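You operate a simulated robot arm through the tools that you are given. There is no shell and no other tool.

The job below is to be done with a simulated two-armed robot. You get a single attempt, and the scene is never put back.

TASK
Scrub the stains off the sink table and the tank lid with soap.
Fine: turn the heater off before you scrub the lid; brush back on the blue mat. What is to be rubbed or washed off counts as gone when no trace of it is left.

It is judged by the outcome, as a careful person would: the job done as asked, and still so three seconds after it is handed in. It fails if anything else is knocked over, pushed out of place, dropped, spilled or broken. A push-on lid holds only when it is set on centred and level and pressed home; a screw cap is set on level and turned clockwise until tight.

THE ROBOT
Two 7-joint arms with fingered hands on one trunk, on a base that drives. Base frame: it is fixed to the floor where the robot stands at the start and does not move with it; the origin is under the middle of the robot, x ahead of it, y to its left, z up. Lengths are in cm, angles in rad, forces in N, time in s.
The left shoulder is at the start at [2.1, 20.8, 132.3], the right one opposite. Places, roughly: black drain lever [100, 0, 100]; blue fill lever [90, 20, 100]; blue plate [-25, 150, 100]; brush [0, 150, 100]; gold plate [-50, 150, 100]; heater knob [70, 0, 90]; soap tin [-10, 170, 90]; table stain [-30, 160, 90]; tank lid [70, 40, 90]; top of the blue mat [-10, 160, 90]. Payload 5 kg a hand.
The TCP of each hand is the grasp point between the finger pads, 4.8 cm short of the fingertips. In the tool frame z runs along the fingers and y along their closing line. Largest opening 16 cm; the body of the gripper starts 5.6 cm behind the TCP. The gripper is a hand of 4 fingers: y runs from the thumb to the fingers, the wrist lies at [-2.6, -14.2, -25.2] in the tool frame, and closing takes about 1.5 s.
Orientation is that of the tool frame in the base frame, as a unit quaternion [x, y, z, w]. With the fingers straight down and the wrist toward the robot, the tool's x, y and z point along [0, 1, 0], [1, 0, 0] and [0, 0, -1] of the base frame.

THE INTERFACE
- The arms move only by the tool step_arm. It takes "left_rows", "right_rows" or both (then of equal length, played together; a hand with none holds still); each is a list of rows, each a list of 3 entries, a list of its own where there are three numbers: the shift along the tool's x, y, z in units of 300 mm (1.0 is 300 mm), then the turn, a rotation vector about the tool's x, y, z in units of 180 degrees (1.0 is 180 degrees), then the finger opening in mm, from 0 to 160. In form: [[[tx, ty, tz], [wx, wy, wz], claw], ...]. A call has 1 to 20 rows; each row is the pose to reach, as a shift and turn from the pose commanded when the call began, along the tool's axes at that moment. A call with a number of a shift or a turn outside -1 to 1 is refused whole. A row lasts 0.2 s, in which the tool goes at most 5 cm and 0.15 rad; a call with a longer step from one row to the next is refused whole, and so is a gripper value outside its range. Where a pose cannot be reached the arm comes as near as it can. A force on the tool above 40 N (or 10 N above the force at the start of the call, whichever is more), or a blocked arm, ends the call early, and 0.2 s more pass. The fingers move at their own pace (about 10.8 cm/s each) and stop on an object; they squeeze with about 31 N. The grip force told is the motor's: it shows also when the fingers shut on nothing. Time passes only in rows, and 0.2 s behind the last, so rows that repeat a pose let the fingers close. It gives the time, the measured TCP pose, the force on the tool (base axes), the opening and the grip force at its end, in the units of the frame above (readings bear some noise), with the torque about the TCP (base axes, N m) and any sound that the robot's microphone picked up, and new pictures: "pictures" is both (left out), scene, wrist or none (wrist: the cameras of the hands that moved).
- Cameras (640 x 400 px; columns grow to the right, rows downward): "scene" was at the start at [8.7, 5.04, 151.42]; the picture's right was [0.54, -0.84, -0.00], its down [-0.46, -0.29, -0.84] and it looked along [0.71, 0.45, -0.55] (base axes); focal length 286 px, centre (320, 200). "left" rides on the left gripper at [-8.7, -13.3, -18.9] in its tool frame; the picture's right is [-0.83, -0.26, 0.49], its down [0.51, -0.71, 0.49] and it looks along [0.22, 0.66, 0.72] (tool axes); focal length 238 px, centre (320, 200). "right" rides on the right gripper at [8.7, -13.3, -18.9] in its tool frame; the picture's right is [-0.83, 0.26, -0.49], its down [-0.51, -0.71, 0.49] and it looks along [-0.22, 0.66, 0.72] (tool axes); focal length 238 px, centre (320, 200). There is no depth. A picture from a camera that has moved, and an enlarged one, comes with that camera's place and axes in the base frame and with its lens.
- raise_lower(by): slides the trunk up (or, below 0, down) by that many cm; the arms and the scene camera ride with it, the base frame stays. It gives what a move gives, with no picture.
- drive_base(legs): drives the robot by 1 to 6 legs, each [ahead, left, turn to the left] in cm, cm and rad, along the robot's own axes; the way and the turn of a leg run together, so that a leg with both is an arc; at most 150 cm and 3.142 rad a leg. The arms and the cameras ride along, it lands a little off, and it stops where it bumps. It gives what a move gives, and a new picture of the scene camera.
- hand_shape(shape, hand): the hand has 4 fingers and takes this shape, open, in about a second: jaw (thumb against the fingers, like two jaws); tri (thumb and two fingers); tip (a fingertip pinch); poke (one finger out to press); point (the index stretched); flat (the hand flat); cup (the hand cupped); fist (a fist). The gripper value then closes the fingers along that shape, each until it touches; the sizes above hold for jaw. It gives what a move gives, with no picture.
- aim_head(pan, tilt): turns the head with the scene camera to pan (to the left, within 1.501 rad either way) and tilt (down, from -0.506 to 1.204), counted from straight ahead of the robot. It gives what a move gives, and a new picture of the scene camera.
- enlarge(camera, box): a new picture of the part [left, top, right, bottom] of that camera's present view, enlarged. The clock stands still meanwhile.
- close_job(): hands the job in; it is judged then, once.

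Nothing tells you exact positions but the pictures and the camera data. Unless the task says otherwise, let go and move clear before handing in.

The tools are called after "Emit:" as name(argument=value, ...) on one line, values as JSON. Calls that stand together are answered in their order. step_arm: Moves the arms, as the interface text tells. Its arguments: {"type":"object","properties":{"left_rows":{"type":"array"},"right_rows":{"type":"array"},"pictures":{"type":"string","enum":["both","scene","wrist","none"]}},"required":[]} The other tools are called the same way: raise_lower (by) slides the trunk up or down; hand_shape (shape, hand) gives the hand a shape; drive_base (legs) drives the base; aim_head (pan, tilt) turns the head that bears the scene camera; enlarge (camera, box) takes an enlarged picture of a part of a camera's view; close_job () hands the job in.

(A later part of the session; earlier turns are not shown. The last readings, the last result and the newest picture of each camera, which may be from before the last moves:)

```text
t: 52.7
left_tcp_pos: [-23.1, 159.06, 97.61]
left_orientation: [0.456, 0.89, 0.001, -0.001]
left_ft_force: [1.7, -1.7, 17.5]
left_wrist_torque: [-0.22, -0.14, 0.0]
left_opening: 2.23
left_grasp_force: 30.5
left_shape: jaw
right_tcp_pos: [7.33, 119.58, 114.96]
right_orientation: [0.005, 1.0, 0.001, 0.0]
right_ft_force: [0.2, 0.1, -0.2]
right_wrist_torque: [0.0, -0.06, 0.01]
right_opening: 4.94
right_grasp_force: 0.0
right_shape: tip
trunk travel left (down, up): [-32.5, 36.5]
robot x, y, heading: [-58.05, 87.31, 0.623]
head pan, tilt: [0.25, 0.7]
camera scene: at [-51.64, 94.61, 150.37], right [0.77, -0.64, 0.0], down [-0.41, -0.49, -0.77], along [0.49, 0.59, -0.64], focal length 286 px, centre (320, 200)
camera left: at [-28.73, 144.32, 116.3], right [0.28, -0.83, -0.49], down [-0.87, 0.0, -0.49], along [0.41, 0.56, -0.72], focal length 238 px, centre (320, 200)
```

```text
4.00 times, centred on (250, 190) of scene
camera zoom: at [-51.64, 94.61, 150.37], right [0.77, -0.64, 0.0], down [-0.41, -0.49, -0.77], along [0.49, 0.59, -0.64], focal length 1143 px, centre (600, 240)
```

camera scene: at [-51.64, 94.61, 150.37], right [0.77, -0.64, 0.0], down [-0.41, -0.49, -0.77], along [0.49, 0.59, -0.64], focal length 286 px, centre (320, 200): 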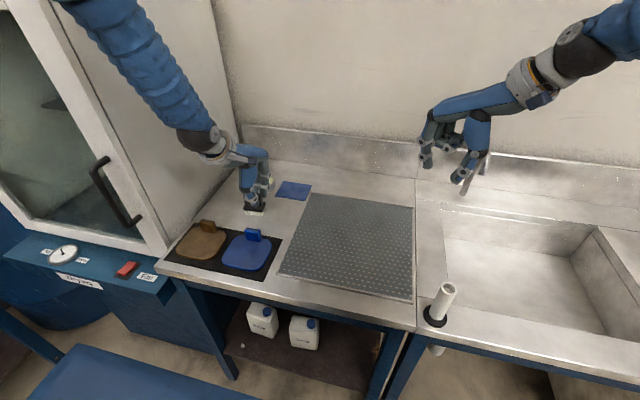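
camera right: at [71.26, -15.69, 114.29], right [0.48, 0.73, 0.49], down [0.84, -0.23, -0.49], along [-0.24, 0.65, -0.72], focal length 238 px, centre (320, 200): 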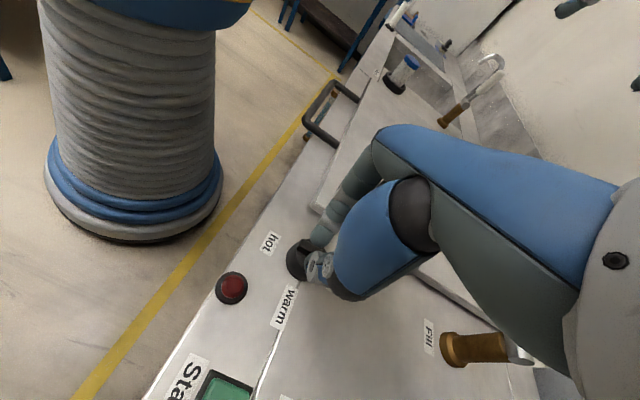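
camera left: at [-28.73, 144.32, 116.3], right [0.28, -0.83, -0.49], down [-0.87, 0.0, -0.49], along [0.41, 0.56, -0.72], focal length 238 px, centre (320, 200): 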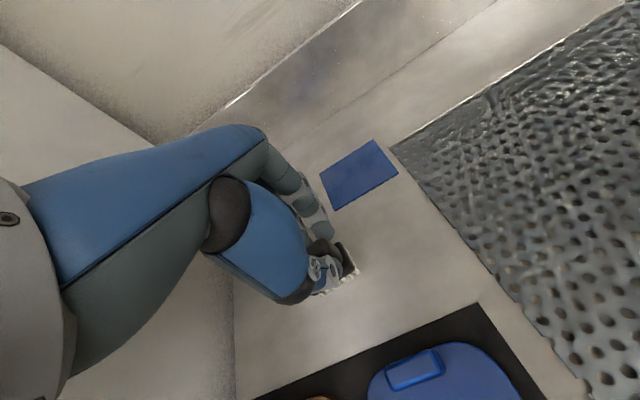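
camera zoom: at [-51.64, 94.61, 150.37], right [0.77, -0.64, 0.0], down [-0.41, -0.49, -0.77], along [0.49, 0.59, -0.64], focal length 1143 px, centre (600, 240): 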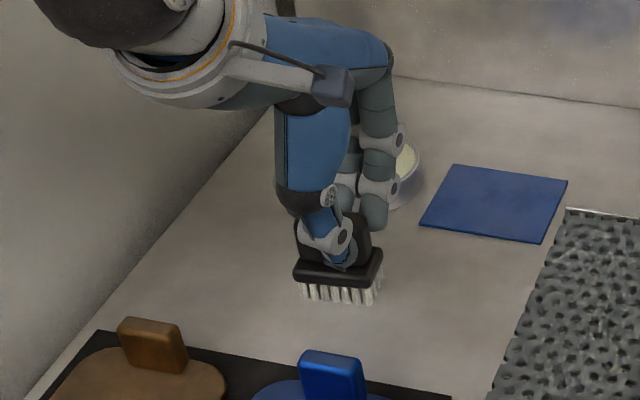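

The stain looks gone. I lift the brush away towards the tin and inspect the table closely.

Emit:
step_arm(left_rows=[[[0, 0, -0.05], [0, 0, 0], 0], [[0, 0, -0.2], [0, 0, 0], 0], [[0.035, 0.1, -0.27], [0, 0, 0], 0], [[0.07, 0.25, -0.27], [0, 0, 0], 0], [[0.07, 0.413, -0.27], [0, 0, 0], 0], [[0.07, 0.413, -0.27], [0, 0, 0], 0]])

Emit:
enlarge(camera="scene", box=[210, 180, 290, 240])

Emit:
enlarge(camera="scene", box=[230, 130, 310, 190])

Emit:
enlarge(camera="left", box=[280, 220, 480, 400])

```text
t: 54.1
left_tcp_pos: [-14.29, 168.24, 105.46]
left_orientation: [0.455, 0.89, 0.0, 0.0]
left_ft_force: [-1.0, -0.1, -0.7]
left_wrist_torque: [0.02, -0.04, 0.0]
left_opening: 2.21
left_grasp_force: 30.7
left_shape: jaw
right_tcp_pos: [7.5, 119.69, 114.97]
right_orientation: [0.007, 1.0, 0.0, 0.0]
right_ft_force: [0.2, -0.5, 0.0]
right_wrist_torque: [-0.03, -0.13, -0.02]
right_opening: 4.94
right_grasp_force: 0.0
right_shape: tip
trunk travel left (down, up): [-32.5, 36.5]
robot x, y, heading: [-57.67, 87.6, 0.624]
head pan, tilt: [0.25, 0.7]
camera scene: at [-51.68, 94.72, 150.37], right [0.77, -0.64, 0.0], down [-0.41, -0.49, -0.77], along [0.49, 0.59, -0.64], focal length 286 px, centre (320, 200)
camera left: at [-19.91, 153.44, 124.39], right [0.28, -0.83, -0.49], down [-0.87, 0.0, -0.49], along [0.4, 0.56, -0.72], focal length 238 px, centre (320, 200)
```

scene: 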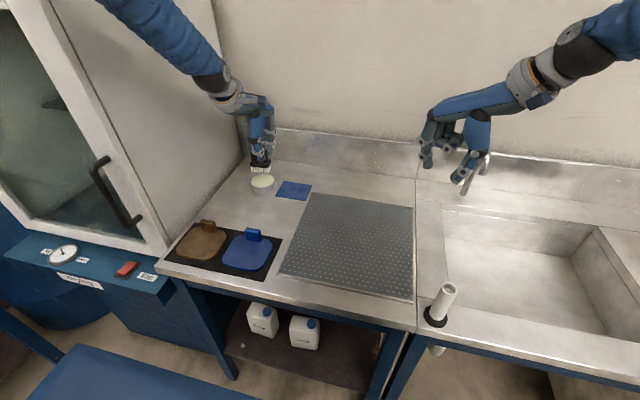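
left: 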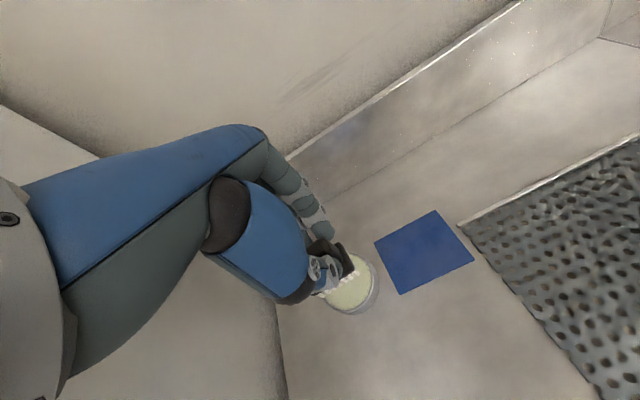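

```text
6.67 times, centred on (250, 210) of scene
camera zoom: at [-51.68, 94.72, 150.37], right [0.77, -0.64, 0.0], down [-0.41, -0.49, -0.77], along [0.49, 0.59, -0.64], focal length 1906 px, centre (787, 133)
```

zoom: 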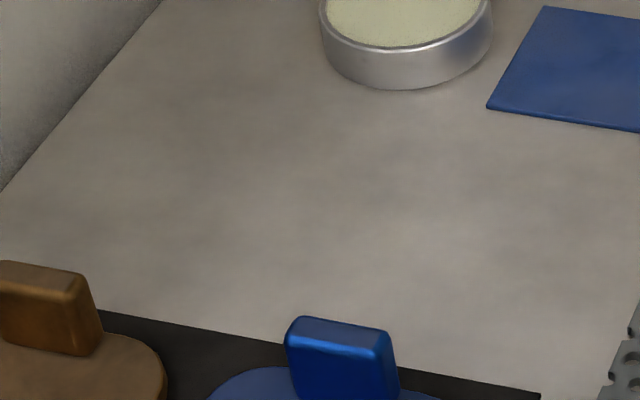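

```text
6.67 times, centred on (270, 160) of scene
camera zoom: at [-51.68, 94.72, 150.37], right [0.77, -0.64, 0.0], down [-0.41, -0.49, -0.77], along [0.49, 0.59, -0.64], focal length 1906 px, centre (653, 467)
```

zoom: 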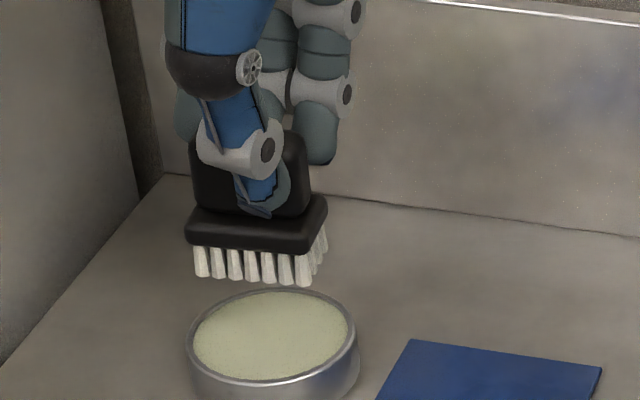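

```text
2.22 times, centred on (380, 310) of left
camera zoom: at [-19.91, 153.44, 124.39], right [0.28, -0.83, -0.49], down [-0.87, 0.0, -0.49], along [0.4, 0.56, -0.72], focal length 530 px, centre (187, -44)
```

zoom: 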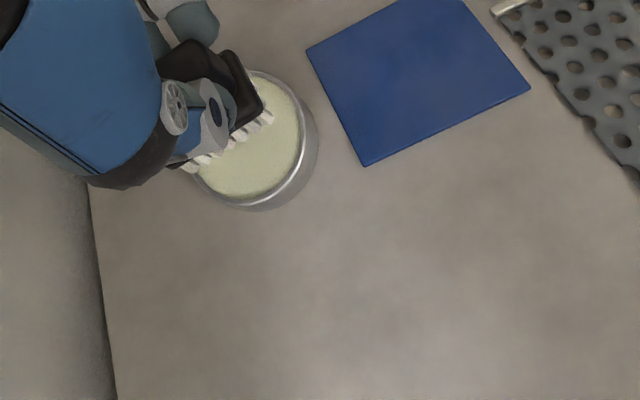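

The table is clean. I dip the brush once more to load soap for the tank lid.

Emit:
step_arm(left_rows=[[[-0.005, 0, 0.08], [0, 0, 0], 0], [[-0.005, 0, 0.15], [0, 0, 0], 0], [[-0.005, 0, 0.17], [0, 0, 0], 0], [[-0.005, 0, 0.178], [0, 0, 0], 0], [[-0.005, 0, 0.181], [0, 0, 0], 0], [[-0.005, 0, 0.181], [0, 0, 0], 0]], pictures="none")

Emit:
enlarge(camera="scene", box=[230, 150, 310, 210])

```text
t: 55.5
left_tcp_pos: [-14.12, 168.06, 100.18]
left_orientation: [0.455, 0.89, 0.001, 0.0]
left_ft_force: [-0.1, -0.8, 7.9]
left_wrist_torque: [-0.02, -0.03, 0.03]
left_opening: 2.19
left_grasp_force: 31.2
left_shape: jaw
right_tcp_pos: [7.39, 119.67, 114.93]
right_orientation: [0.007, 1.0, -0.001, 0.0]
right_ft_force: [-0.9, -0.7, -0.8]
right_wrist_torque: [-0.01, -0.02, 0.01]
right_opening: 4.93
right_grasp_force: 0.1
right_shape: tip
trunk travel left (down, up): [-32.5, 36.5]
robot x, y, heading: [-57.95, 87.7, 0.627]
head pan, tilt: [0.25, 0.7]
```

```text
6.67 times, centred on (270, 180) of scene
camera zoom: at [-51.58, 94.7, 150.36], right [0.77, -0.64, 0.0], down [-0.41, -0.49, -0.76], along [0.49, 0.59, -0.64], focal length 1906 px, centre (653, 333)
```

zoom: 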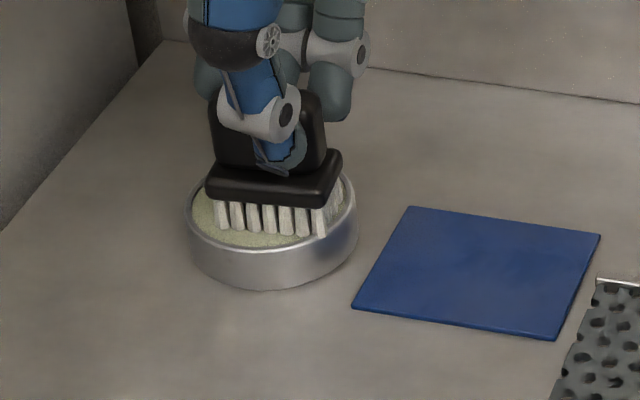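

Soaped again. I lift the brush, draw both hands in, raise the trunk and drive back along the bench to the tank.

Emit:
step_arm(left_rows=[[[0, 0, -0.1], [0, 0, 0], 0], [[0, 0, -0.24], [0, 0, 0], 0], [[0, 0, -0.38], [0, 0, 0], 0], [[0, -0.1, -0.45], [0, 0, 0], 0], [[-0.05, -0.25, -0.45], [0, 0, 0], 0], [[-0.1, -0.4, -0.45], [0, 0, 0], 0], [[-0.15, -0.55, -0.45], [0, 0, 0], 0], [[-0.15, -0.6, -0.45], [0, 0, 0], 0]], right_rows=[[[0.05, -0.04, -0.05], [0, 0, 0], 50], [[0.1, -0.08, -0.1], [0, 0, 0], 50], [[0.16, -0.12, -0.15], [0, 0, 0], 50], [[0.22, -0.16, -0.2], [0, 0, 0], 50], [[0.28, -0.2, -0.2], [0, 0, 0], 50], [[0.34, -0.24, -0.2], [0, 0, 0], 50], [[0.4, -0.28, -0.2], [0, 0, 0], 50], [[0.4, -0.28, -0.2], [0, 0, 0], 50]], pictures="none")

Emit:
raise_lower(by=12)

Emit:
enlarge(camera="scene", box=[0, 0, 640, 400])

```text
t: 57.3
left_tcp_pos: [-25.95, 153.86, 113.49]
left_orientation: [0.455, 0.89, -0.001, 0.0]
left_ft_force: [-0.4, -0.1, -1.5]
left_wrist_torque: [-0.1, 0.07, -0.02]
left_opening: 2.18
left_grasp_force: 31.2
left_shape: jaw
right_tcp_pos: [-4.54, 111.5, 120.76]
right_orientation: [0.007, 1.0, 0.0, 0.0]
right_ft_force: [-0.2, 0.7, -0.5]
right_wrist_torque: [-0.04, 0.04, 0.01]
right_opening: 4.99
right_grasp_force: 0.1
right_shape: tip
trunk travel left (down, up): [-32.5, 36.5]
robot x, y, heading: [-57.79, 87.47, 0.624]
head pan, tilt: [0.25, 0.7]
```

```text
t: 58.8
left_tcp_pos: [-26.05, 153.79, 125.57]
left_orientation: [0.456, 0.89, -0.001, 0.0]
left_ft_force: [0.0, 0.7, -0.9]
left_wrist_torque: [0.0, 0.0, -0.01]
left_opening: 2.19
left_grasp_force: 31.1
left_shape: jaw
right_tcp_pos: [-4.6, 111.42, 132.81]
right_orientation: [0.006, 1.0, 0.0, 0.0]
right_ft_force: [0.2, 0.8, 0.2]
right_wrist_torque: [-0.02, 0.03, 0.0]
right_opening: 4.97
right_grasp_force: 0.1
right_shape: tip
trunk travel left (down, up): [-44.5, 24.5]
robot x, y, heading: [-57.8, 87.02, 0.627]
head pan, tilt: [0.25, 0.7]
```

```text
1.00 times, centred on (320, 200) of scene (not enlarged: the box is as wide or as high as the picture)
camera zoom: at [-51.51, 94.78, 162.33], right [0.77, -0.64, 0.0], down [-0.41, -0.49, -0.76], along [0.49, 0.59, -0.64], focal length 286 px, centre (320, 200)
```

zoom: 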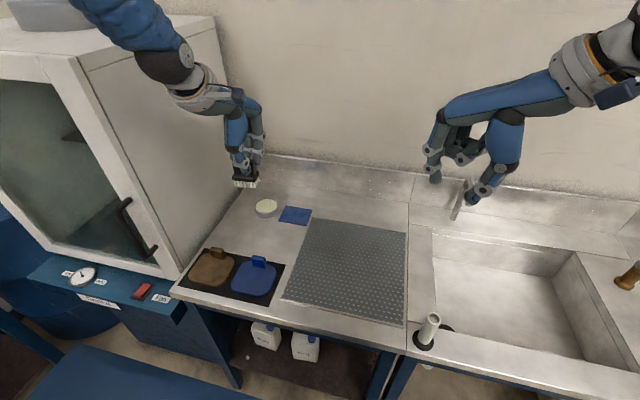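

Emit:
drive_base(legs=[[-1, -70, 0]])

Emit:
drive_base(legs=[[0, -60, 0]])

```text
t: 62.6
left_tcp_pos: [13.95, 96.78, 125.58]
left_orientation: [0.458, 0.889, -0.001, 0.0]
left_ft_force: [-0.3, -0.4, -0.1]
left_wrist_torque: [0.0, 0.01, -0.02]
left_opening: 2.2
left_grasp_force: 30.8
left_shape: jaw
right_tcp_pos: [34.92, 54.27, 132.83]
right_orientation: [0.009, 1.0, 0.0, 0.0]
right_ft_force: [-0.2, -0.1, 0.4]
right_wrist_torque: [-0.01, 0.01, 0.0]
right_opening: 4.94
right_grasp_force: 0.1
right_shape: tip
trunk travel left (down, up): [-44.5, 24.5]
robot x, y, heading: [-18.29, 30.65, 0.619]
head pan, tilt: [0.25, 0.7]
camera scene: at [-11.91, 37.86, 162.35], right [0.76, -0.65, 0.0], down [-0.42, -0.49, -0.76], along [0.49, 0.58, -0.64], focal length 286 px, centre (320, 200)
```

scene: 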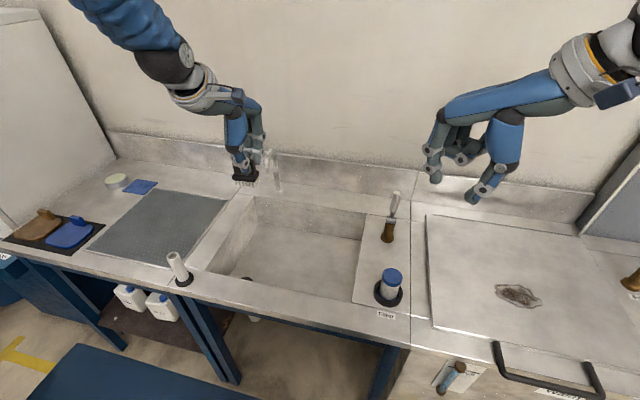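

```text
t: 66.0
left_tcp_pos: [49.55, 46.91, 125.58]
left_orientation: [0.46, 0.888, 0.0, -0.001]
left_ft_force: [-0.5, -0.1, -0.6]
left_wrist_torque: [0.03, -0.02, -0.02]
left_opening: 2.18
left_grasp_force: 31.1
left_shape: jaw
right_tcp_pos: [70.44, 4.33, 132.91]
right_orientation: [0.013, 1.0, 0.0, 0.0]
right_ft_force: [0.4, -0.1, -0.9]
right_wrist_torque: [-0.02, 0.04, -0.04]
right_opening: 4.96
right_grasp_force: 0.0
right_shape: tip
trunk travel left (down, up): [-44.5, 24.5]
robot x, y, heading: [16.49, -18.88, 0.618]
head pan, tilt: [0.25, 0.7]
camera scene: at [23.34, -11.78, 162.35], right [0.76, -0.65, 0.0], down [-0.42, -0.49, -0.76], along [0.5, 0.58, -0.64], focal length 286 px, centre (320, 200)
```

scene: 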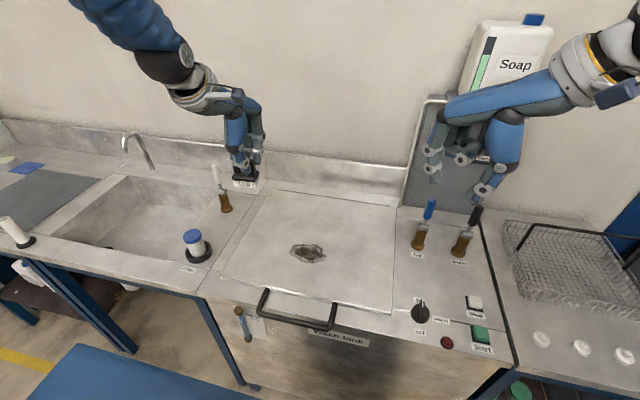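

Both hands are above the tank. I check the knob and the lid stain up close.

Emit:
enlarge(camera="scene", box=[250, 210, 370, 290])

Emit:
enlarge(camera="scene", box=[390, 270, 500, 360])

Emit:
enlarge(camera="left", box=[0, 0, 640, 400])

```text
5.00 times, centred on (310, 250) of scene
camera zoom: at [23.34, -11.78, 162.35], right [0.76, -0.65, 0.0], down [-0.42, -0.49, -0.76], along [0.5, 0.58, -0.64], focal length 1429 px, centre (370, -50)
```

zoom: 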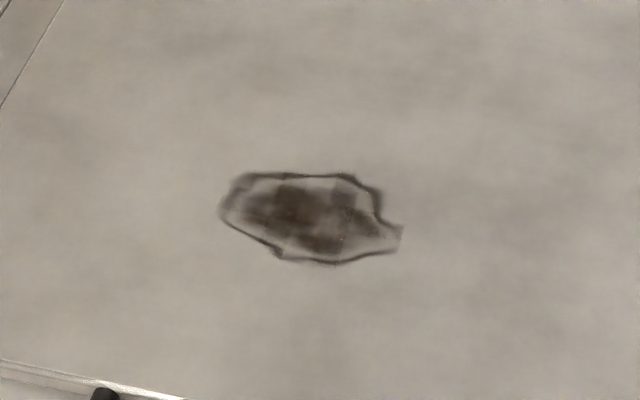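

```text
4.44 times, centred on (445, 315) of scene
camera zoom: at [23.34, -11.78, 162.35], right [0.76, -0.65, 0.0], down [-0.42, -0.49, -0.76], along [0.5, 0.58, -0.64], focal length 1270 px, centre (-236, -311)
```

zoom: 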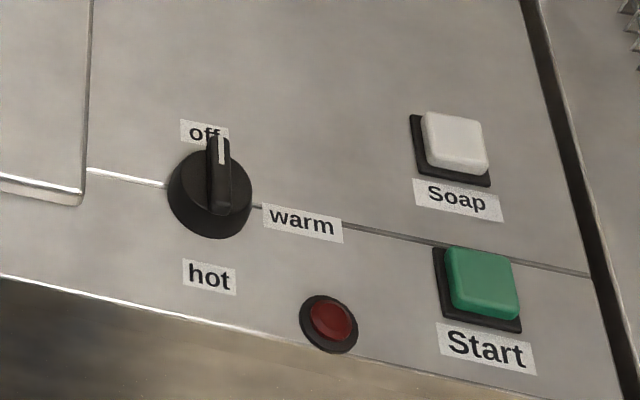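

```text
1.00 times, centred on (320, 200) of left (not enlarged: the box is as wide or as high as the picture)
camera zoom: at [43.74, 32.35, 144.38], right [0.27, -0.83, -0.49], down [-0.87, 0.01, -0.49], along [0.41, 0.56, -0.72], focal length 238 px, centre (320, 200)
```

zoom: 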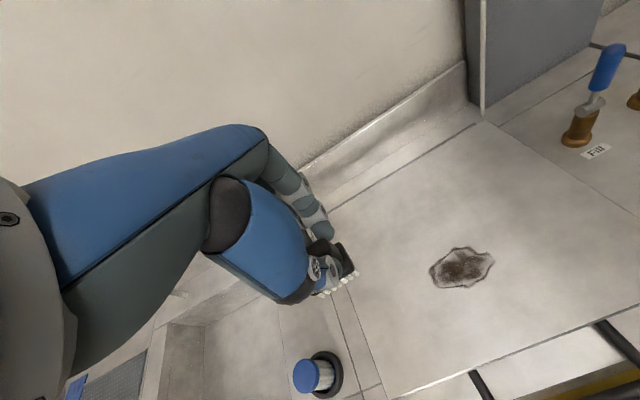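

The knob reads "off". The lid stain is centred near [58.8, 35.4], about 12 × 8 cm. I move the brush over it and then lower the trunk.

Emit:
step_arm(left_rows=[[[-0.1, 0.02, 0], [0, 0, 0], 0], [[-0.22, 0.05, 0], [0, 0, 0], 0], [[-0.34, 0.07, 0], [0, 0, 0], 0], [[-0.46, 0.07, 0], [0, 0, 0], 0], [[-0.53, 0.07, 0], [0, 0, 0], 0], [[-0.53, 0.07, 0], [0, 0, 0], 0]], pictures="none")

Emit:
raise_lower(by=-12)

Emit:
step_arm(left_rows=[[[0, 0, 0.14], [0, 0, 0], 0], [[0, 0, 0.28], [0, 0, 0], 0], [[0, 0, 0.4], [0, 0, 0], 0], [[0, 0, 0.42], [0, 0, 0], 0], [[0, 0, 0.42], [0, 0, 0], 0]])

Emit:
enlarge(camera="scene", box=[220, 130, 380, 250])

Emit:
enlarge(camera="left", box=[260, 200, 420, 320])

```text
t: 67.4
left_tcp_pos: [60.49, 35.31, 125.46]
left_orientation: [0.46, 0.888, 0.0, 0.0]
left_ft_force: [-0.9, 0.6, -1.2]
left_wrist_torque: [-0.02, -0.03, -0.03]
left_opening: 2.21
left_grasp_force: 31.1
left_shape: jaw
right_tcp_pos: [70.35, 4.43, 133.01]
right_orientation: [0.012, 1.0, 0.0, 0.0]
right_ft_force: [-0.3, 0.4, -0.3]
right_wrist_torque: [-0.04, -0.01, -0.01]
right_opening: 4.93
right_grasp_force: 0.1
right_shape: tip
trunk travel left (down, up): [-44.5, 24.5]
robot x, y, heading: [16.86, -19.0, 0.613]
head pan, tilt: [0.25, 0.7]
```

```text
t: 68.9
left_tcp_pos: [60.33, 35.22, 113.45]
left_orientation: [0.46, 0.888, 0.0, 0.0]
left_ft_force: [-0.6, 0.5, -0.4]
left_wrist_torque: [-0.03, -0.01, 0.01]
left_opening: 2.21
left_grasp_force: 30.9
left_shape: jaw
right_tcp_pos: [70.42, 4.41, 120.93]
right_orientation: [0.012, 1.0, 0.0, 0.0]
right_ft_force: [-0.2, 0.1, 0.5]
right_wrist_torque: [0.0, -0.01, 0.02]
right_opening: 4.92
right_grasp_force: 0.0
right_shape: tip
trunk travel left (down, up): [-32.5, 36.5]
robot x, y, heading: [16.96, -19.12, 0.615]
head pan, tilt: [0.25, 0.7]
```

```text
t: 70.1
left_tcp_pos: [60.37, 35.24, 100.86]
left_orientation: [0.46, 0.888, 0.0, 0.0]
left_ft_force: [0.7, -0.6, -0.9]
left_wrist_torque: [-0.04, 0.0, 0.02]
left_opening: 2.19
left_grasp_force: 30.7
left_shape: jaw
right_tcp_pos: [70.32, 4.41, 120.94]
right_orientation: [0.012, 1.0, 0.0, 0.0]
right_ft_force: [-0.4, 0.6, 0.3]
right_wrist_torque: [0.0, 0.0, -0.02]
right_opening: 4.96
right_grasp_force: 0.0
right_shape: tip
trunk travel left (down, up): [-32.5, 36.5]
robot x, y, heading: [16.7, -18.91, 0.613]
head pan, tilt: [0.25, 0.7]
camera scene: at [23.36, -11.78, 150.35], right [0.76, -0.65, 0.0], down [-0.42, -0.49, -0.76], along [0.5, 0.58, -0.64], focal length 286 px, centre (320, 200)
camera left: at [54.63, 20.57, 119.73], right [0.27, -0.83, -0.49], down [-0.87, 0.01, -0.49], along [0.41, 0.56, -0.72], focal length 238 px, centre (320, 200)
```

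scene: 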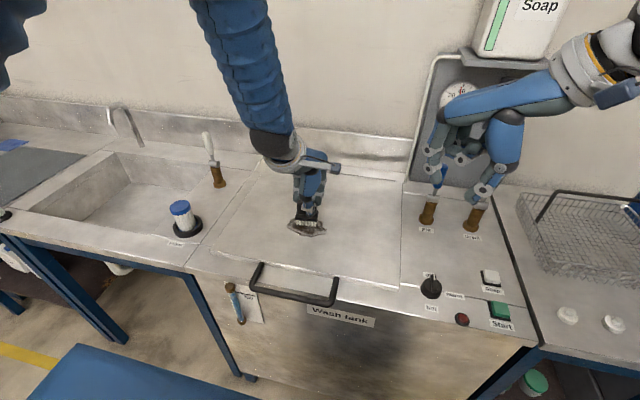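
left: 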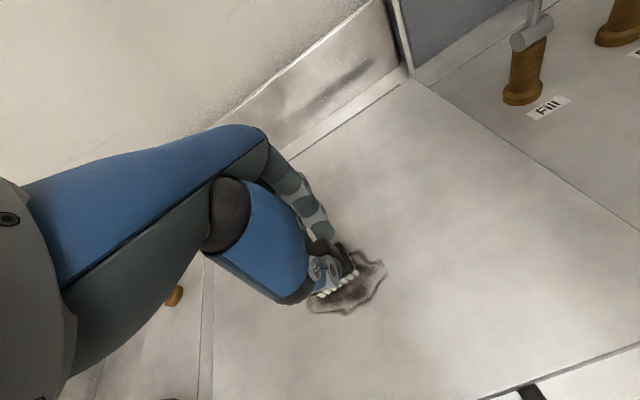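

```text
3.33 times, centred on (300, 190) of scene
camera zoom: at [23.36, -11.78, 150.35], right [0.76, -0.65, 0.0], down [-0.42, -0.49, -0.76], along [0.5, 0.58, -0.64], focal length 953 px, centre (387, 233)
```

zoom: 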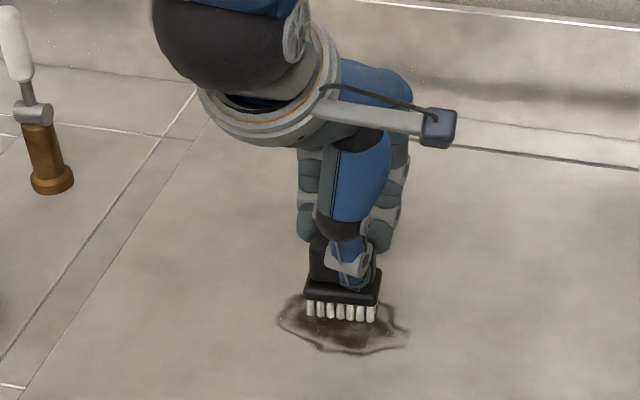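

```text
3.33 times, centred on (340, 260) of left
camera zoom: at [54.63, 20.57, 119.73], right [0.27, -0.83, -0.49], down [-0.87, 0.01, -0.49], along [0.41, 0.56, -0.72], focal length 794 px, centre (253, 0)
```

zoom: 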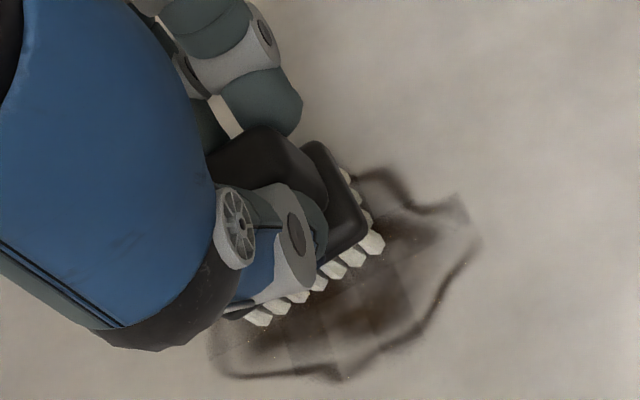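

Emit:
step_arm(left_rows=[[[0, 0, 0.02], [0, 0, 0], 0], [[0, 0, 0.035], [0, 0, 0], 0], [[0, 0, 0.045], [0, 0, 0], 0], [[0, 0, 0.05], [0, 0, 0], 0], [[0, 0, 0.05], [0, 0, 0], 0]], pictures="none")

```text
t: 71.3
left_tcp_pos: [60.36, 35.15, 99.66]
left_orientation: [0.46, 0.888, 0.001, 0.0]
left_ft_force: [-3.4, 1.6, 18.8]
left_wrist_torque: [0.01, -0.01, 0.0]
left_opening: 2.19
left_grasp_force: 30.7
left_shape: jaw
right_tcp_pos: [70.35, 4.3, 120.93]
right_orientation: [0.013, 1.0, 0.0, 0.0]
right_ft_force: [0.7, -0.2, 0.5]
right_wrist_torque: [0.01, 0.0, 0.0]
right_opening: 4.93
right_grasp_force: 0.0
right_shape: tip
trunk travel left (down, up): [-32.5, 36.5]
robot x, y, heading: [16.85, -19.24, 0.616]
head pan, tilt: [0.25, 0.7]
```

Contact at about z = 99.6. I ease the press and scrub the lid in overlapping rows.

Emit:
step_arm(left_rows=[[[0, 0, -0.003], [0, 0, 0], 0], [[-0.07, 0, -0.003], [0, 0, 0], 0], [[-0.14, 0, -0.003], [0, 0, 0], 0], [[-0.2, 0, -0.003], [0, 0, 0], 0], [[-0.12, 0, -0.003], [0, 0, 0], 0], [[-0.04, 0, -0.003], [0, 0, 0], 0], [[0.04, 0, -0.003], [0, 0, 0], 0], [[0.12, 0, -0.003], [0, 0, 0], 0], [[0.2, 0, -0.003], [0, 0, 0], 0], [[0.2, -0.06, -0.003], [0, 0, 0], 0], [[0.12, -0.06, -0.003], [0, 0, 0], 0], [[0.04, -0.06, -0.003], [0, 0, 0], 0], [[-0.04, -0.06, -0.003], [0, 0, 0], 0], [[-0.12, -0.06, -0.003], [0, 0, 0], 0], [[-0.2, -0.06, -0.003], [0, 0, 0], 0], [[-0.2, -0.12, -0.003], [0, 0, 0], 0], [[-0.12, -0.12, -0.003], [0, 0, 0], 0], [[-0.04, -0.12, -0.003], [0, 0, 0], 0], [[0.04, -0.12, -0.003], [0, 0, 0], 0], [[0.12, -0.12, -0.003], [0, 0, 0], 0]])

Emit:
enlarge(camera="scene", box=[220, 130, 380, 250])

Emit:
enlarge(camera="left", box=[260, 150, 440, 320])

```text
t: 75.5
left_tcp_pos: [55.27, 36.06, 99.48]
left_orientation: [0.462, 0.887, 0.0, 0.0]
left_ft_force: [4.0, -3.9, 17.0]
left_wrist_torque: [-0.12, -0.28, -0.03]
left_opening: 2.28
left_grasp_force: 31.1
left_shape: jaw
right_tcp_pos: [70.36, 4.41, 120.93]
right_orientation: [0.013, 1.0, -0.001, 0.001]
right_ft_force: [-0.8, -0.2, -0.3]
right_wrist_torque: [-0.04, 0.0, -0.02]
right_opening: 4.95
right_grasp_force: 0.0
right_shape: tip
trunk travel left (down, up): [-32.5, 36.5]
robot x, y, heading: [16.58, -19.1, 0.618]
head pan, tilt: [0.25, 0.7]
camera scene: at [23.21, -11.85, 150.37], right [0.76, -0.65, 0.0], down [-0.42, -0.49, -0.77], along [0.5, 0.58, -0.64], focal length 286 px, centre (320, 200)
camera left: at [49.51, 21.37, 118.35], right [0.27, -0.83, -0.49], down [-0.87, 0.01, -0.49], along [0.41, 0.56, -0.72], focal length 238 px, centre (320, 200)
```

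scene: 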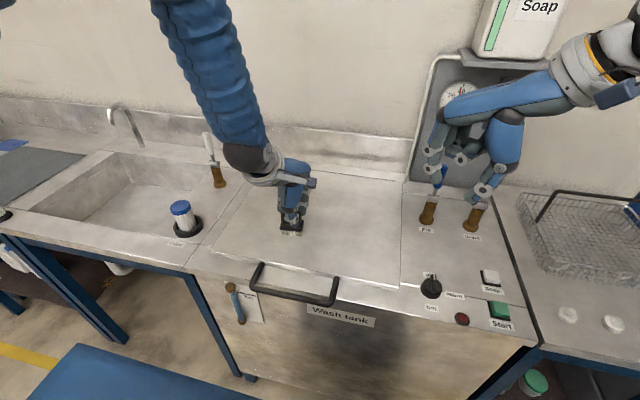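
left: 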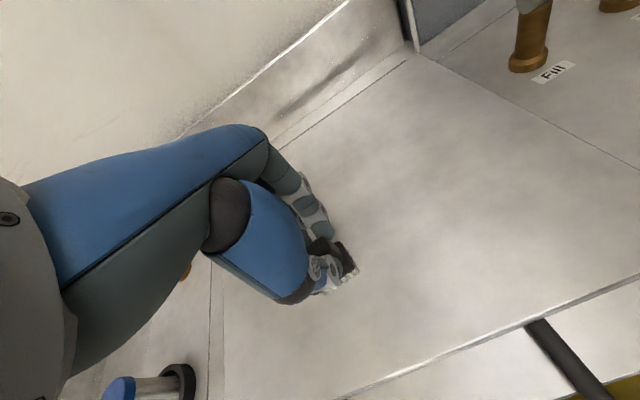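

```text
3.33 times, centred on (300, 190) of scene
camera zoom: at [23.21, -11.85, 150.37], right [0.76, -0.65, 0.0], down [-0.42, -0.49, -0.77], along [0.5, 0.58, -0.64], focal length 953 px, centre (387, 233)
```

zoom: 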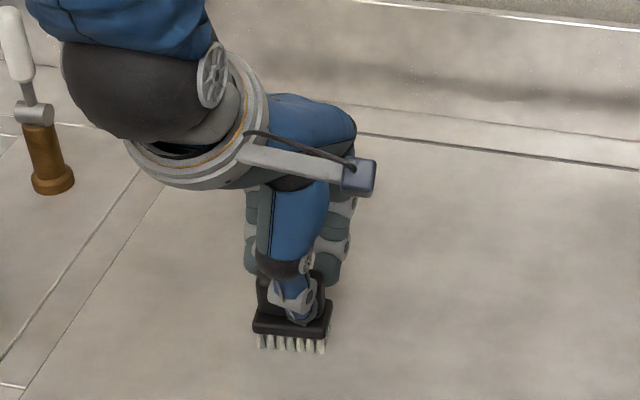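

```text
2.35 times, centred on (350, 235) of left
camera zoom: at [49.51, 21.37, 118.35], right [0.27, -0.83, -0.49], down [-0.87, 0.01, -0.49], along [0.41, 0.56, -0.72], focal length 561 px, centre (249, 118)
```

zoom: 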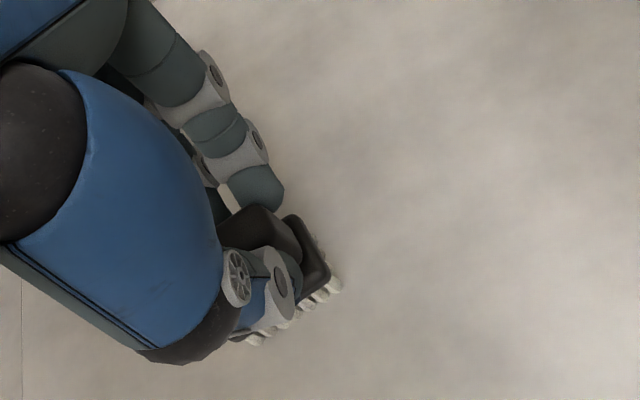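

Nearly all is gone; I add a last pass over the left end and the back edge, then lift and inspect.

Emit:
step_arm(left_rows=[[[0.07, 0, 0], [0, 0, 0], 0], [[0.07, 0.07, 0], [0, 0, 0], 0], [[0.07, 0.15, 0], [0, 0, 0], 0], [[0, 0.15, 0], [0, 0, 0], 0], [[-0.08, 0.15, 0], [0, 0, 0], 0], [[-0.16, 0.15, 0], [0, 0, 0], 0], [[-0.24, 0.15, 0], [0, 0, 0], 0], [[-0.32, 0.15, 0], [0, 0, 0], 0], [[-0.34, 0.08, 0], [0, 0, 0], 0], [[-0.26, 0.08, 0], [0, 0, 0], 0], [[-0.18, 0.08, 0], [0, 0, 0], 0], [[-0.1, 0.08, 0], [0, 0, 0], 0], [[-0.02, 0.08, 0], [0, 0, 0], 0], [[-0.02, 0.08, -0.04], [0, 0, 0], 0], [[-0.02, 0.08, -0.18], [0, 0, 0], 0], [[-0.02, 0.08, -0.32], [0, 0, 0], 0], [[-0.02, 0.08, -0.45], [0, 0, 0], 0], [[0.12, 0.08, -0.5], [0, 0, 0], 0], [[0.26, 0.08, -0.5], [0, 0, 0], 0], [[0.38, 0.08, -0.5], [0, 0, 0], 0]])

Emit:
enlarge(camera="scene", box=[220, 150, 400, 290])

Emit:
enlarge(camera="left", box=[320, 160, 560, 400])

```text
t: 79.7
left_tcp_pos: [50.53, 46.85, 114.35]
left_orientation: [0.461, 0.887, 0.0, 0.001]
left_ft_force: [0.4, 0.6, -1.4]
left_wrist_torque: [-0.07, -0.08, -0.02]
left_opening: 2.17
left_grasp_force: 30.8
left_shape: jaw
right_tcp_pos: [70.27, 4.6, 120.97]
right_orientation: [0.012, 1.0, 0.0, 0.001]
right_ft_force: [-0.9, -0.2, -0.4]
right_wrist_torque: [-0.08, -0.11, -0.01]
right_opening: 4.96
right_grasp_force: 0.0
right_shape: tip
trunk travel left (down, up): [-32.5, 36.5]
robot x, y, heading: [16.73, -19.07, 0.613]
head pan, tilt: [0.25, 0.7]
camera scene: at [23.19, -11.64, 150.35], right [0.76, -0.65, 0.0], down [-0.42, -0.49, -0.76], along [0.5, 0.58, -0.64], focal length 286 px, centre (320, 200)
camera left: at [44.83, 32.22, 133.26], right [0.27, -0.83, -0.48], down [-0.87, 0.0, -0.49], along [0.41, 0.55, -0.72], focal length 238 px, centre (320, 200)
```

scene: 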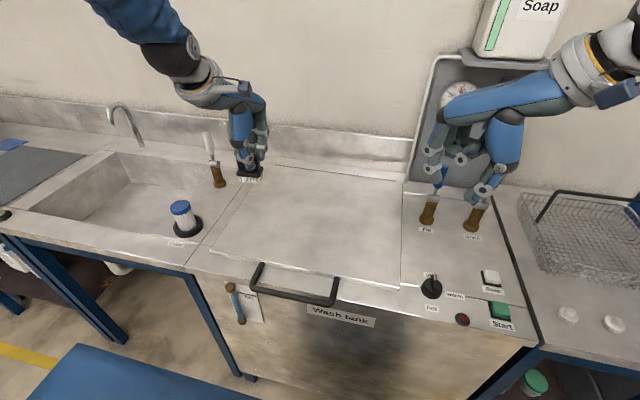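
left: 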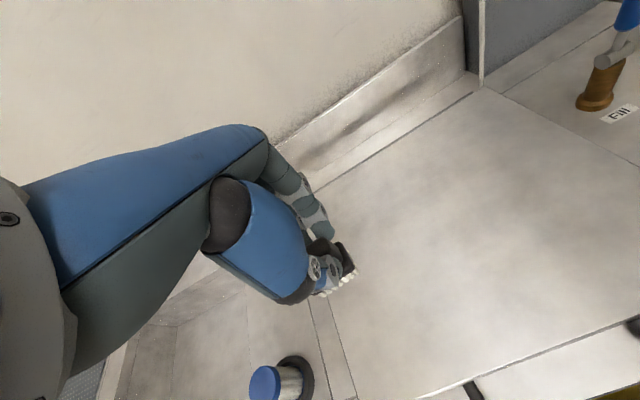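

```text
2.86 times, centred on (310, 220) of scene
camera zoom: at [23.19, -11.64, 150.35], right [0.76, -0.65, 0.0], down [-0.42, -0.49, -0.76], along [0.5, 0.58, -0.64], focal length 817 px, centre (349, 143)
```

zoom: 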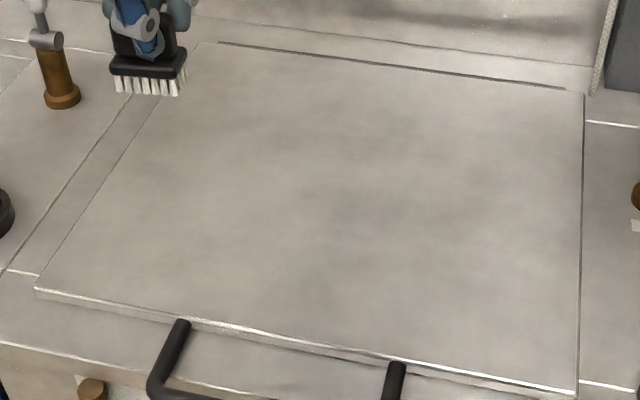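

```text
1.67 times, centred on (440, 280) of left
camera zoom: at [44.83, 32.22, 133.26], right [0.27, -0.83, -0.48], down [-0.87, 0.0, -0.49], along [0.41, 0.55, -0.72], focal length 397 px, centre (120, 67)
```

zoom: 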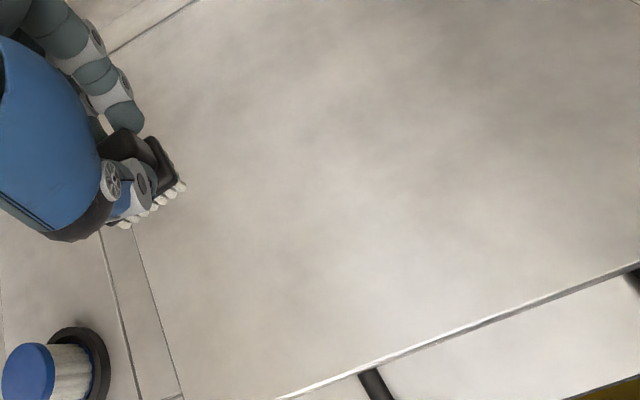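

Emit:
enlarge(camera="scene", box=[265, 190, 365, 260])

Emit:
raise_lower(by=12)

Emit:
drive_base(legs=[[0, 70, 0]])

Emit:
drive_base(legs=[[0.5, 60, 0]])

```text
5.71 times, centred on (315, 225) of scene
camera zoom: at [23.19, -11.64, 150.35], right [0.76, -0.65, 0.0], down [-0.42, -0.49, -0.76], along [0.5, 0.58, -0.64], focal length 1633 px, centre (349, 57)
```

zoom: 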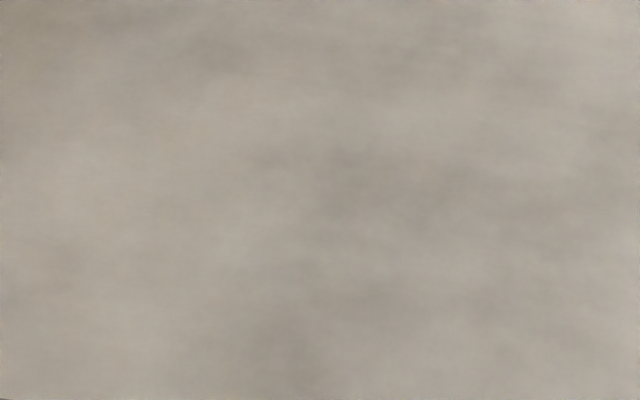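

```text
t: 81.2
left_tcp_pos: [50.68, 46.9, 126.38]
left_orientation: [0.46, 0.888, -0.001, 0.0]
left_ft_force: [0.0, 0.5, -0.8]
left_wrist_torque: [-0.03, 0.01, 0.01]
left_opening: 2.19
left_grasp_force: 30.8
left_shape: jaw
right_tcp_pos: [70.29, 4.42, 132.89]
right_orientation: [0.013, 1.0, 0.0, 0.0]
right_ft_force: [1.0, 0.0, 0.3]
right_wrist_torque: [-0.01, 0.03, -0.03]
right_opening: 4.95
right_grasp_force: 0.2
right_shape: tip
trunk travel left (down, up): [-44.5, 24.5]
robot x, y, heading: [17.11, -18.96, 0.615]
head pan, tilt: [0.25, 0.7]
```

```text
t: 85.1
left_tcp_pos: [9.76, 104.18, 126.45]
left_orientation: [0.459, 0.888, -0.001, 0.0]
left_ft_force: [1.4, 0.1, -0.5]
left_wrist_torque: [-0.01, 0.01, -0.01]
left_opening: 2.19
left_grasp_force: 31.1
left_shape: jaw
right_tcp_pos: [29.59, 62.02, 132.84]
right_orientation: [0.011, 1.0, 0.0, 0.001]
right_ft_force: [0.3, 0.0, 0.2]
right_wrist_torque: [-0.01, 0.0, 0.01]
right_opening: 4.91
right_grasp_force: 0.1
right_shape: tip
trunk travel left (down, up): [-44.5, 24.5]
robot x, y, heading: [-23.59, 38.43, 0.617]
head pan, tilt: [0.25, 0.7]
camera scene: at [-17.37, 45.65, 162.35], right [0.76, -0.65, 0.0], down [-0.42, -0.49, -0.76], along [0.49, 0.58, -0.64], focal length 286 px, centre (320, 200)
```

scene: 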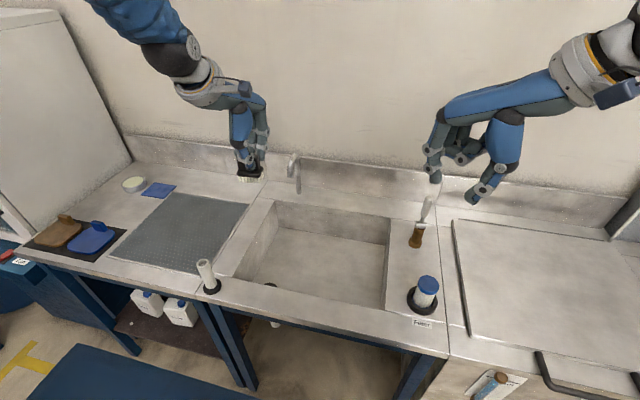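

```text
t: 88.5
left_tcp_pos: [-24.18, 153.63, 126.51]
left_orientation: [0.461, 0.887, 0.0, 0.0]
left_ft_force: [0.0, 0.3, 0.3]
left_wrist_torque: [-0.04, -0.04, 0.0]
left_opening: 2.17
left_grasp_force: 31.5
left_shape: jaw
right_tcp_pos: [-4.47, 111.2, 132.96]
right_orientation: [0.014, 1.0, 0.0, 0.0]
right_ft_force: [-0.2, 0.1, 0.0]
right_wrist_torque: [0.01, -0.02, 0.01]
right_opening: 4.92
right_grasp_force: 0.1
right_shape: tip
trunk travel left (down, up): [-44.5, 24.5]
robot x, y, heading: [-58.36, 88.05, 0.615]
head pan, tilt: [0.25, 0.7]
camera scene: at [-51.72, 95.16, 162.35], right [0.76, -0.65, 0.0], down [-0.42, -0.49, -0.76], along [0.5, 0.58, -0.64], focal length 286 px, centre (320, 200)
```

scene: 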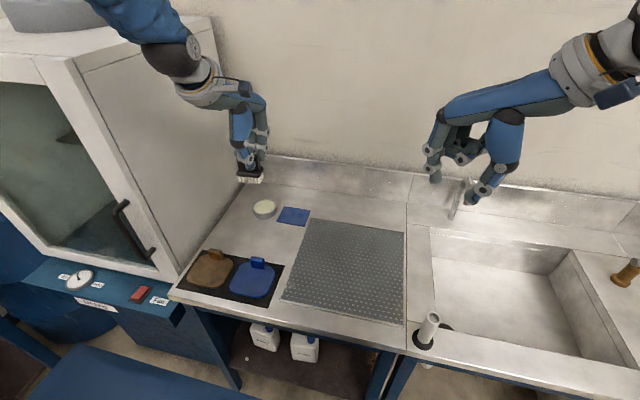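

Both surfaces are clean and the knob is off. I lower the trunk and carry the brush over the blue mat.

Emit:
raise_lower(by=-12)

Emit:
step_arm(left_rows=[[[-0.04, 0.13, 0], [0, 0, 0], 0], [[-0.08, 0.27, 0], [0, 0, 0], 0], [[-0.12, 0.4, 0], [0, 0, 0], 0], [[-0.157, 0.531, 0], [0, 0, 0], 0], [[-0.157, 0.531, 0.14], [0, 0, 0], 0], [[-0.157, 0.531, 0.28], [0, 0, 0], 0], [[-0.157, 0.531, 0.42], [0, 0, 0], 0], [[-0.157, 0.531, 0.45], [0, 0, 0], 0], [[-0.157, 0.531, 0.45], [0, 0, 0], 0]])

Emit:
enlarge(camera="scene", box=[240, 130, 340, 210])

Emit:
enlarge(camera="left", box=[220, 150, 420, 330])

```text
t: 90.0
left_tcp_pos: [-24.17, 153.56, 114.65]
left_orientation: [0.462, 0.887, 0.0, 0.0]
left_ft_force: [-0.4, 0.8, 0.4]
left_wrist_torque: [0.0, -0.04, -0.02]
left_opening: 2.21
left_grasp_force: 30.9
left_shape: jaw
right_tcp_pos: [-4.59, 111.21, 120.93]
right_orientation: [0.014, 1.0, 0.001, 0.0]
right_ft_force: [0.8, 1.6, -0.2]
right_wrist_torque: [-0.01, 0.01, 0.02]
right_opening: 4.92
right_grasp_force: 0.2
right_shape: tip
trunk travel left (down, up): [-32.5, 36.5]
robot x, y, heading: [-58.56, 87.92, 0.614]
head pan, tilt: [0.25, 0.7]
```

```text
t: 92.0
left_tcp_pos: [-8.57, 158.94, 100.87]
left_orientation: [0.462, 0.887, 0.0, 0.0]
left_ft_force: [0.5, -0.1, -1.3]
left_wrist_torque: [0.0, 0.01, 0.02]
left_opening: 2.17
left_grasp_force: 31.1
left_shape: jaw
right_tcp_pos: [-4.55, 111.11, 120.85]
right_orientation: [0.014, 1.0, 0.0, 0.0]
right_ft_force: [-0.4, 0.3, 0.2]
right_wrist_torque: [-0.04, 0.01, -0.02]
right_opening: 4.94
right_grasp_force: 0.1
right_shape: tip
trunk travel left (down, up): [-32.5, 36.5]
robot x, y, heading: [-58.28, 87.98, 0.617]
head pan, tilt: [0.25, 0.7]
camera scene: at [-51.68, 95.18, 150.35], right [0.76, -0.65, 0.0], down [-0.42, -0.49, -0.76], along [0.5, 0.58, -0.64], focal length 286 px, centre (320, 200)
camera left: at [-14.3, 144.25, 119.73], right [0.27, -0.83, -0.49], down [-0.87, 0.01, -0.49], along [0.41, 0.55, -0.72], focal length 238 px, centre (320, 200)
```

scene: 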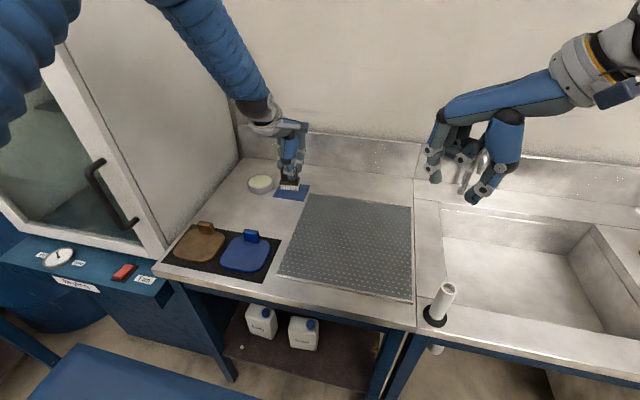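
left: 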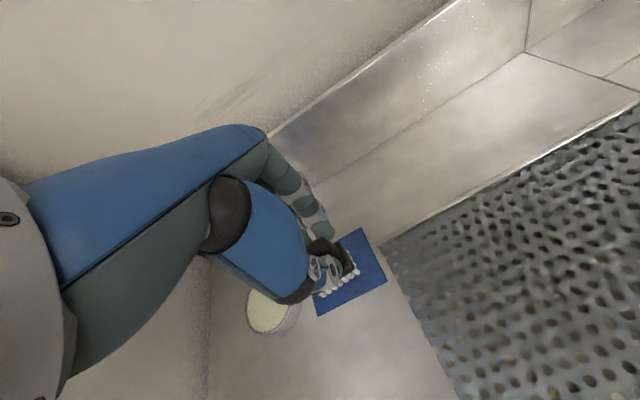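

```text
5.00 times, centred on (290, 170) of scene
camera zoom: at [-51.68, 95.18, 150.35], right [0.76, -0.65, 0.0], down [-0.42, -0.49, -0.76], along [0.5, 0.58, -0.64], focal length 1429 px, centre (470, 350)
```

zoom: 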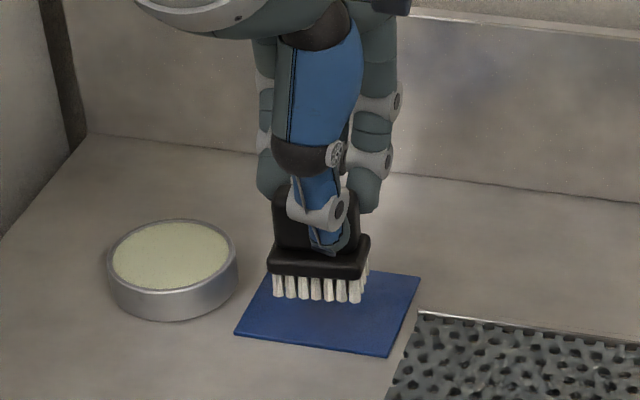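

```text
2.22 times, centred on (320, 240) of left
camera zoom: at [-14.3, 144.25, 119.73], right [0.27, -0.83, -0.49], down [-0.87, 0.01, -0.49], along [0.41, 0.55, -0.72], focal length 530 px, centre (320, 111)
```

zoom: 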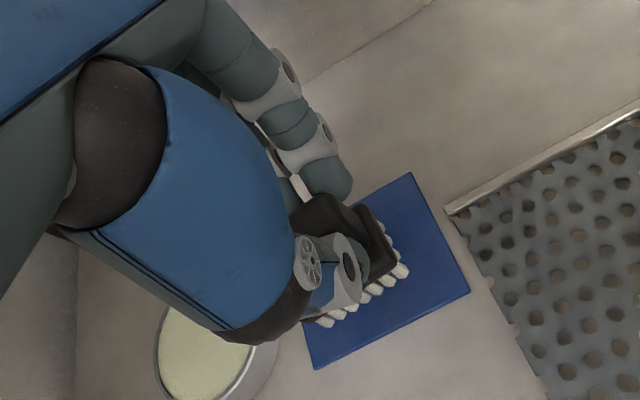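

Emit:
step_arm(left_rows=[[[0, 0, 0.05], [0, 0, 0], 0], [[0, 0, 0.085], [0, 0, 0], 0], [[0, 0, 0.095], [0, 0, 0], 0], [[0, 0, 0.1], [0, 0, 0], 0], [[0, 0, 0.1], [0, 0, 0], 0]], pictures="none")

Emit:
enlarge(camera="scene", box=[240, 130, 340, 210])

```text
t: 93.2
left_tcp_pos: [-8.5, 158.9, 97.95]
left_orientation: [0.462, 0.887, 0.001, 0.0]
left_ft_force: [0.1, -0.1, -0.6]
left_wrist_torque: [-0.02, -0.02, 0.01]
left_opening: 2.17
left_grasp_force: 31.2
left_shape: jaw
right_tcp_pos: [-4.6, 111.25, 120.99]
right_orientation: [0.013, 1.0, 0.001, 0.0]
right_ft_force: [0.4, 0.1, 0.0]
right_wrist_torque: [0.05, -0.03, 0.02]
right_opening: 4.96
right_grasp_force: 0.1
right_shape: tip
trunk travel left (down, up): [-32.5, 36.5]
robot x, y, heading: [-58.43, 87.88, 0.615]
head pan, tilt: [0.25, 0.7]
```

```text
5.00 times, centred on (290, 170) of scene
camera zoom: at [-51.72, 95.13, 150.35], right [0.76, -0.65, 0.0], down [-0.42, -0.49, -0.76], along [0.5, 0.58, -0.64], focal length 1429 px, centre (470, 350)
```

zoom: 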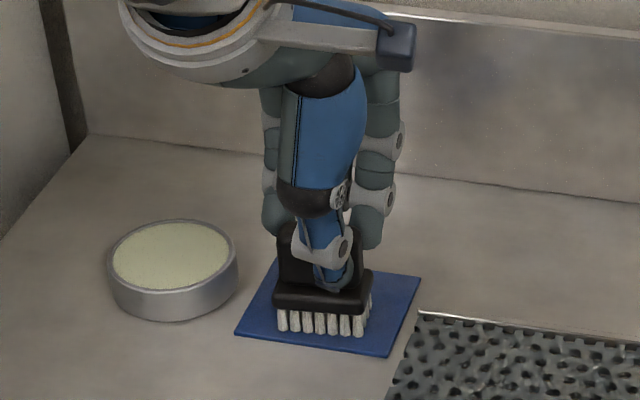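

Emit:
step_arm(left_rows=[[[0, 0, 0.005], [0, 0, 0], 0], [[0, 0, 0.009], [0, 0, 0], 0], [[0, 0, 0.009], [0, 0, 0], 0]], pictures="none")

```text
t: 94.0
left_tcp_pos: [-8.36, 158.86, 97.87]
left_orientation: [0.461, 0.887, 0.001, 0.001]
left_ft_force: [-2.1, -1.3, 10.9]
left_wrist_torque: [0.04, 0.04, 0.03]
left_opening: 2.19
left_grasp_force: 31.3
left_shape: jaw
right_tcp_pos: [-4.73, 111.11, 120.94]
right_orientation: [0.013, 1.0, -0.001, -0.001]
right_ft_force: [0.3, -0.5, -0.5]
right_wrist_torque: [-0.01, 0.01, 0.01]
right_opening: 4.95
right_grasp_force: 0.1
right_shape: tip
trunk travel left (down, up): [-32.5, 36.5]
robot x, y, heading: [-58.2, 88.14, 0.611]
head pan, tilt: [0.25, 0.7]
```

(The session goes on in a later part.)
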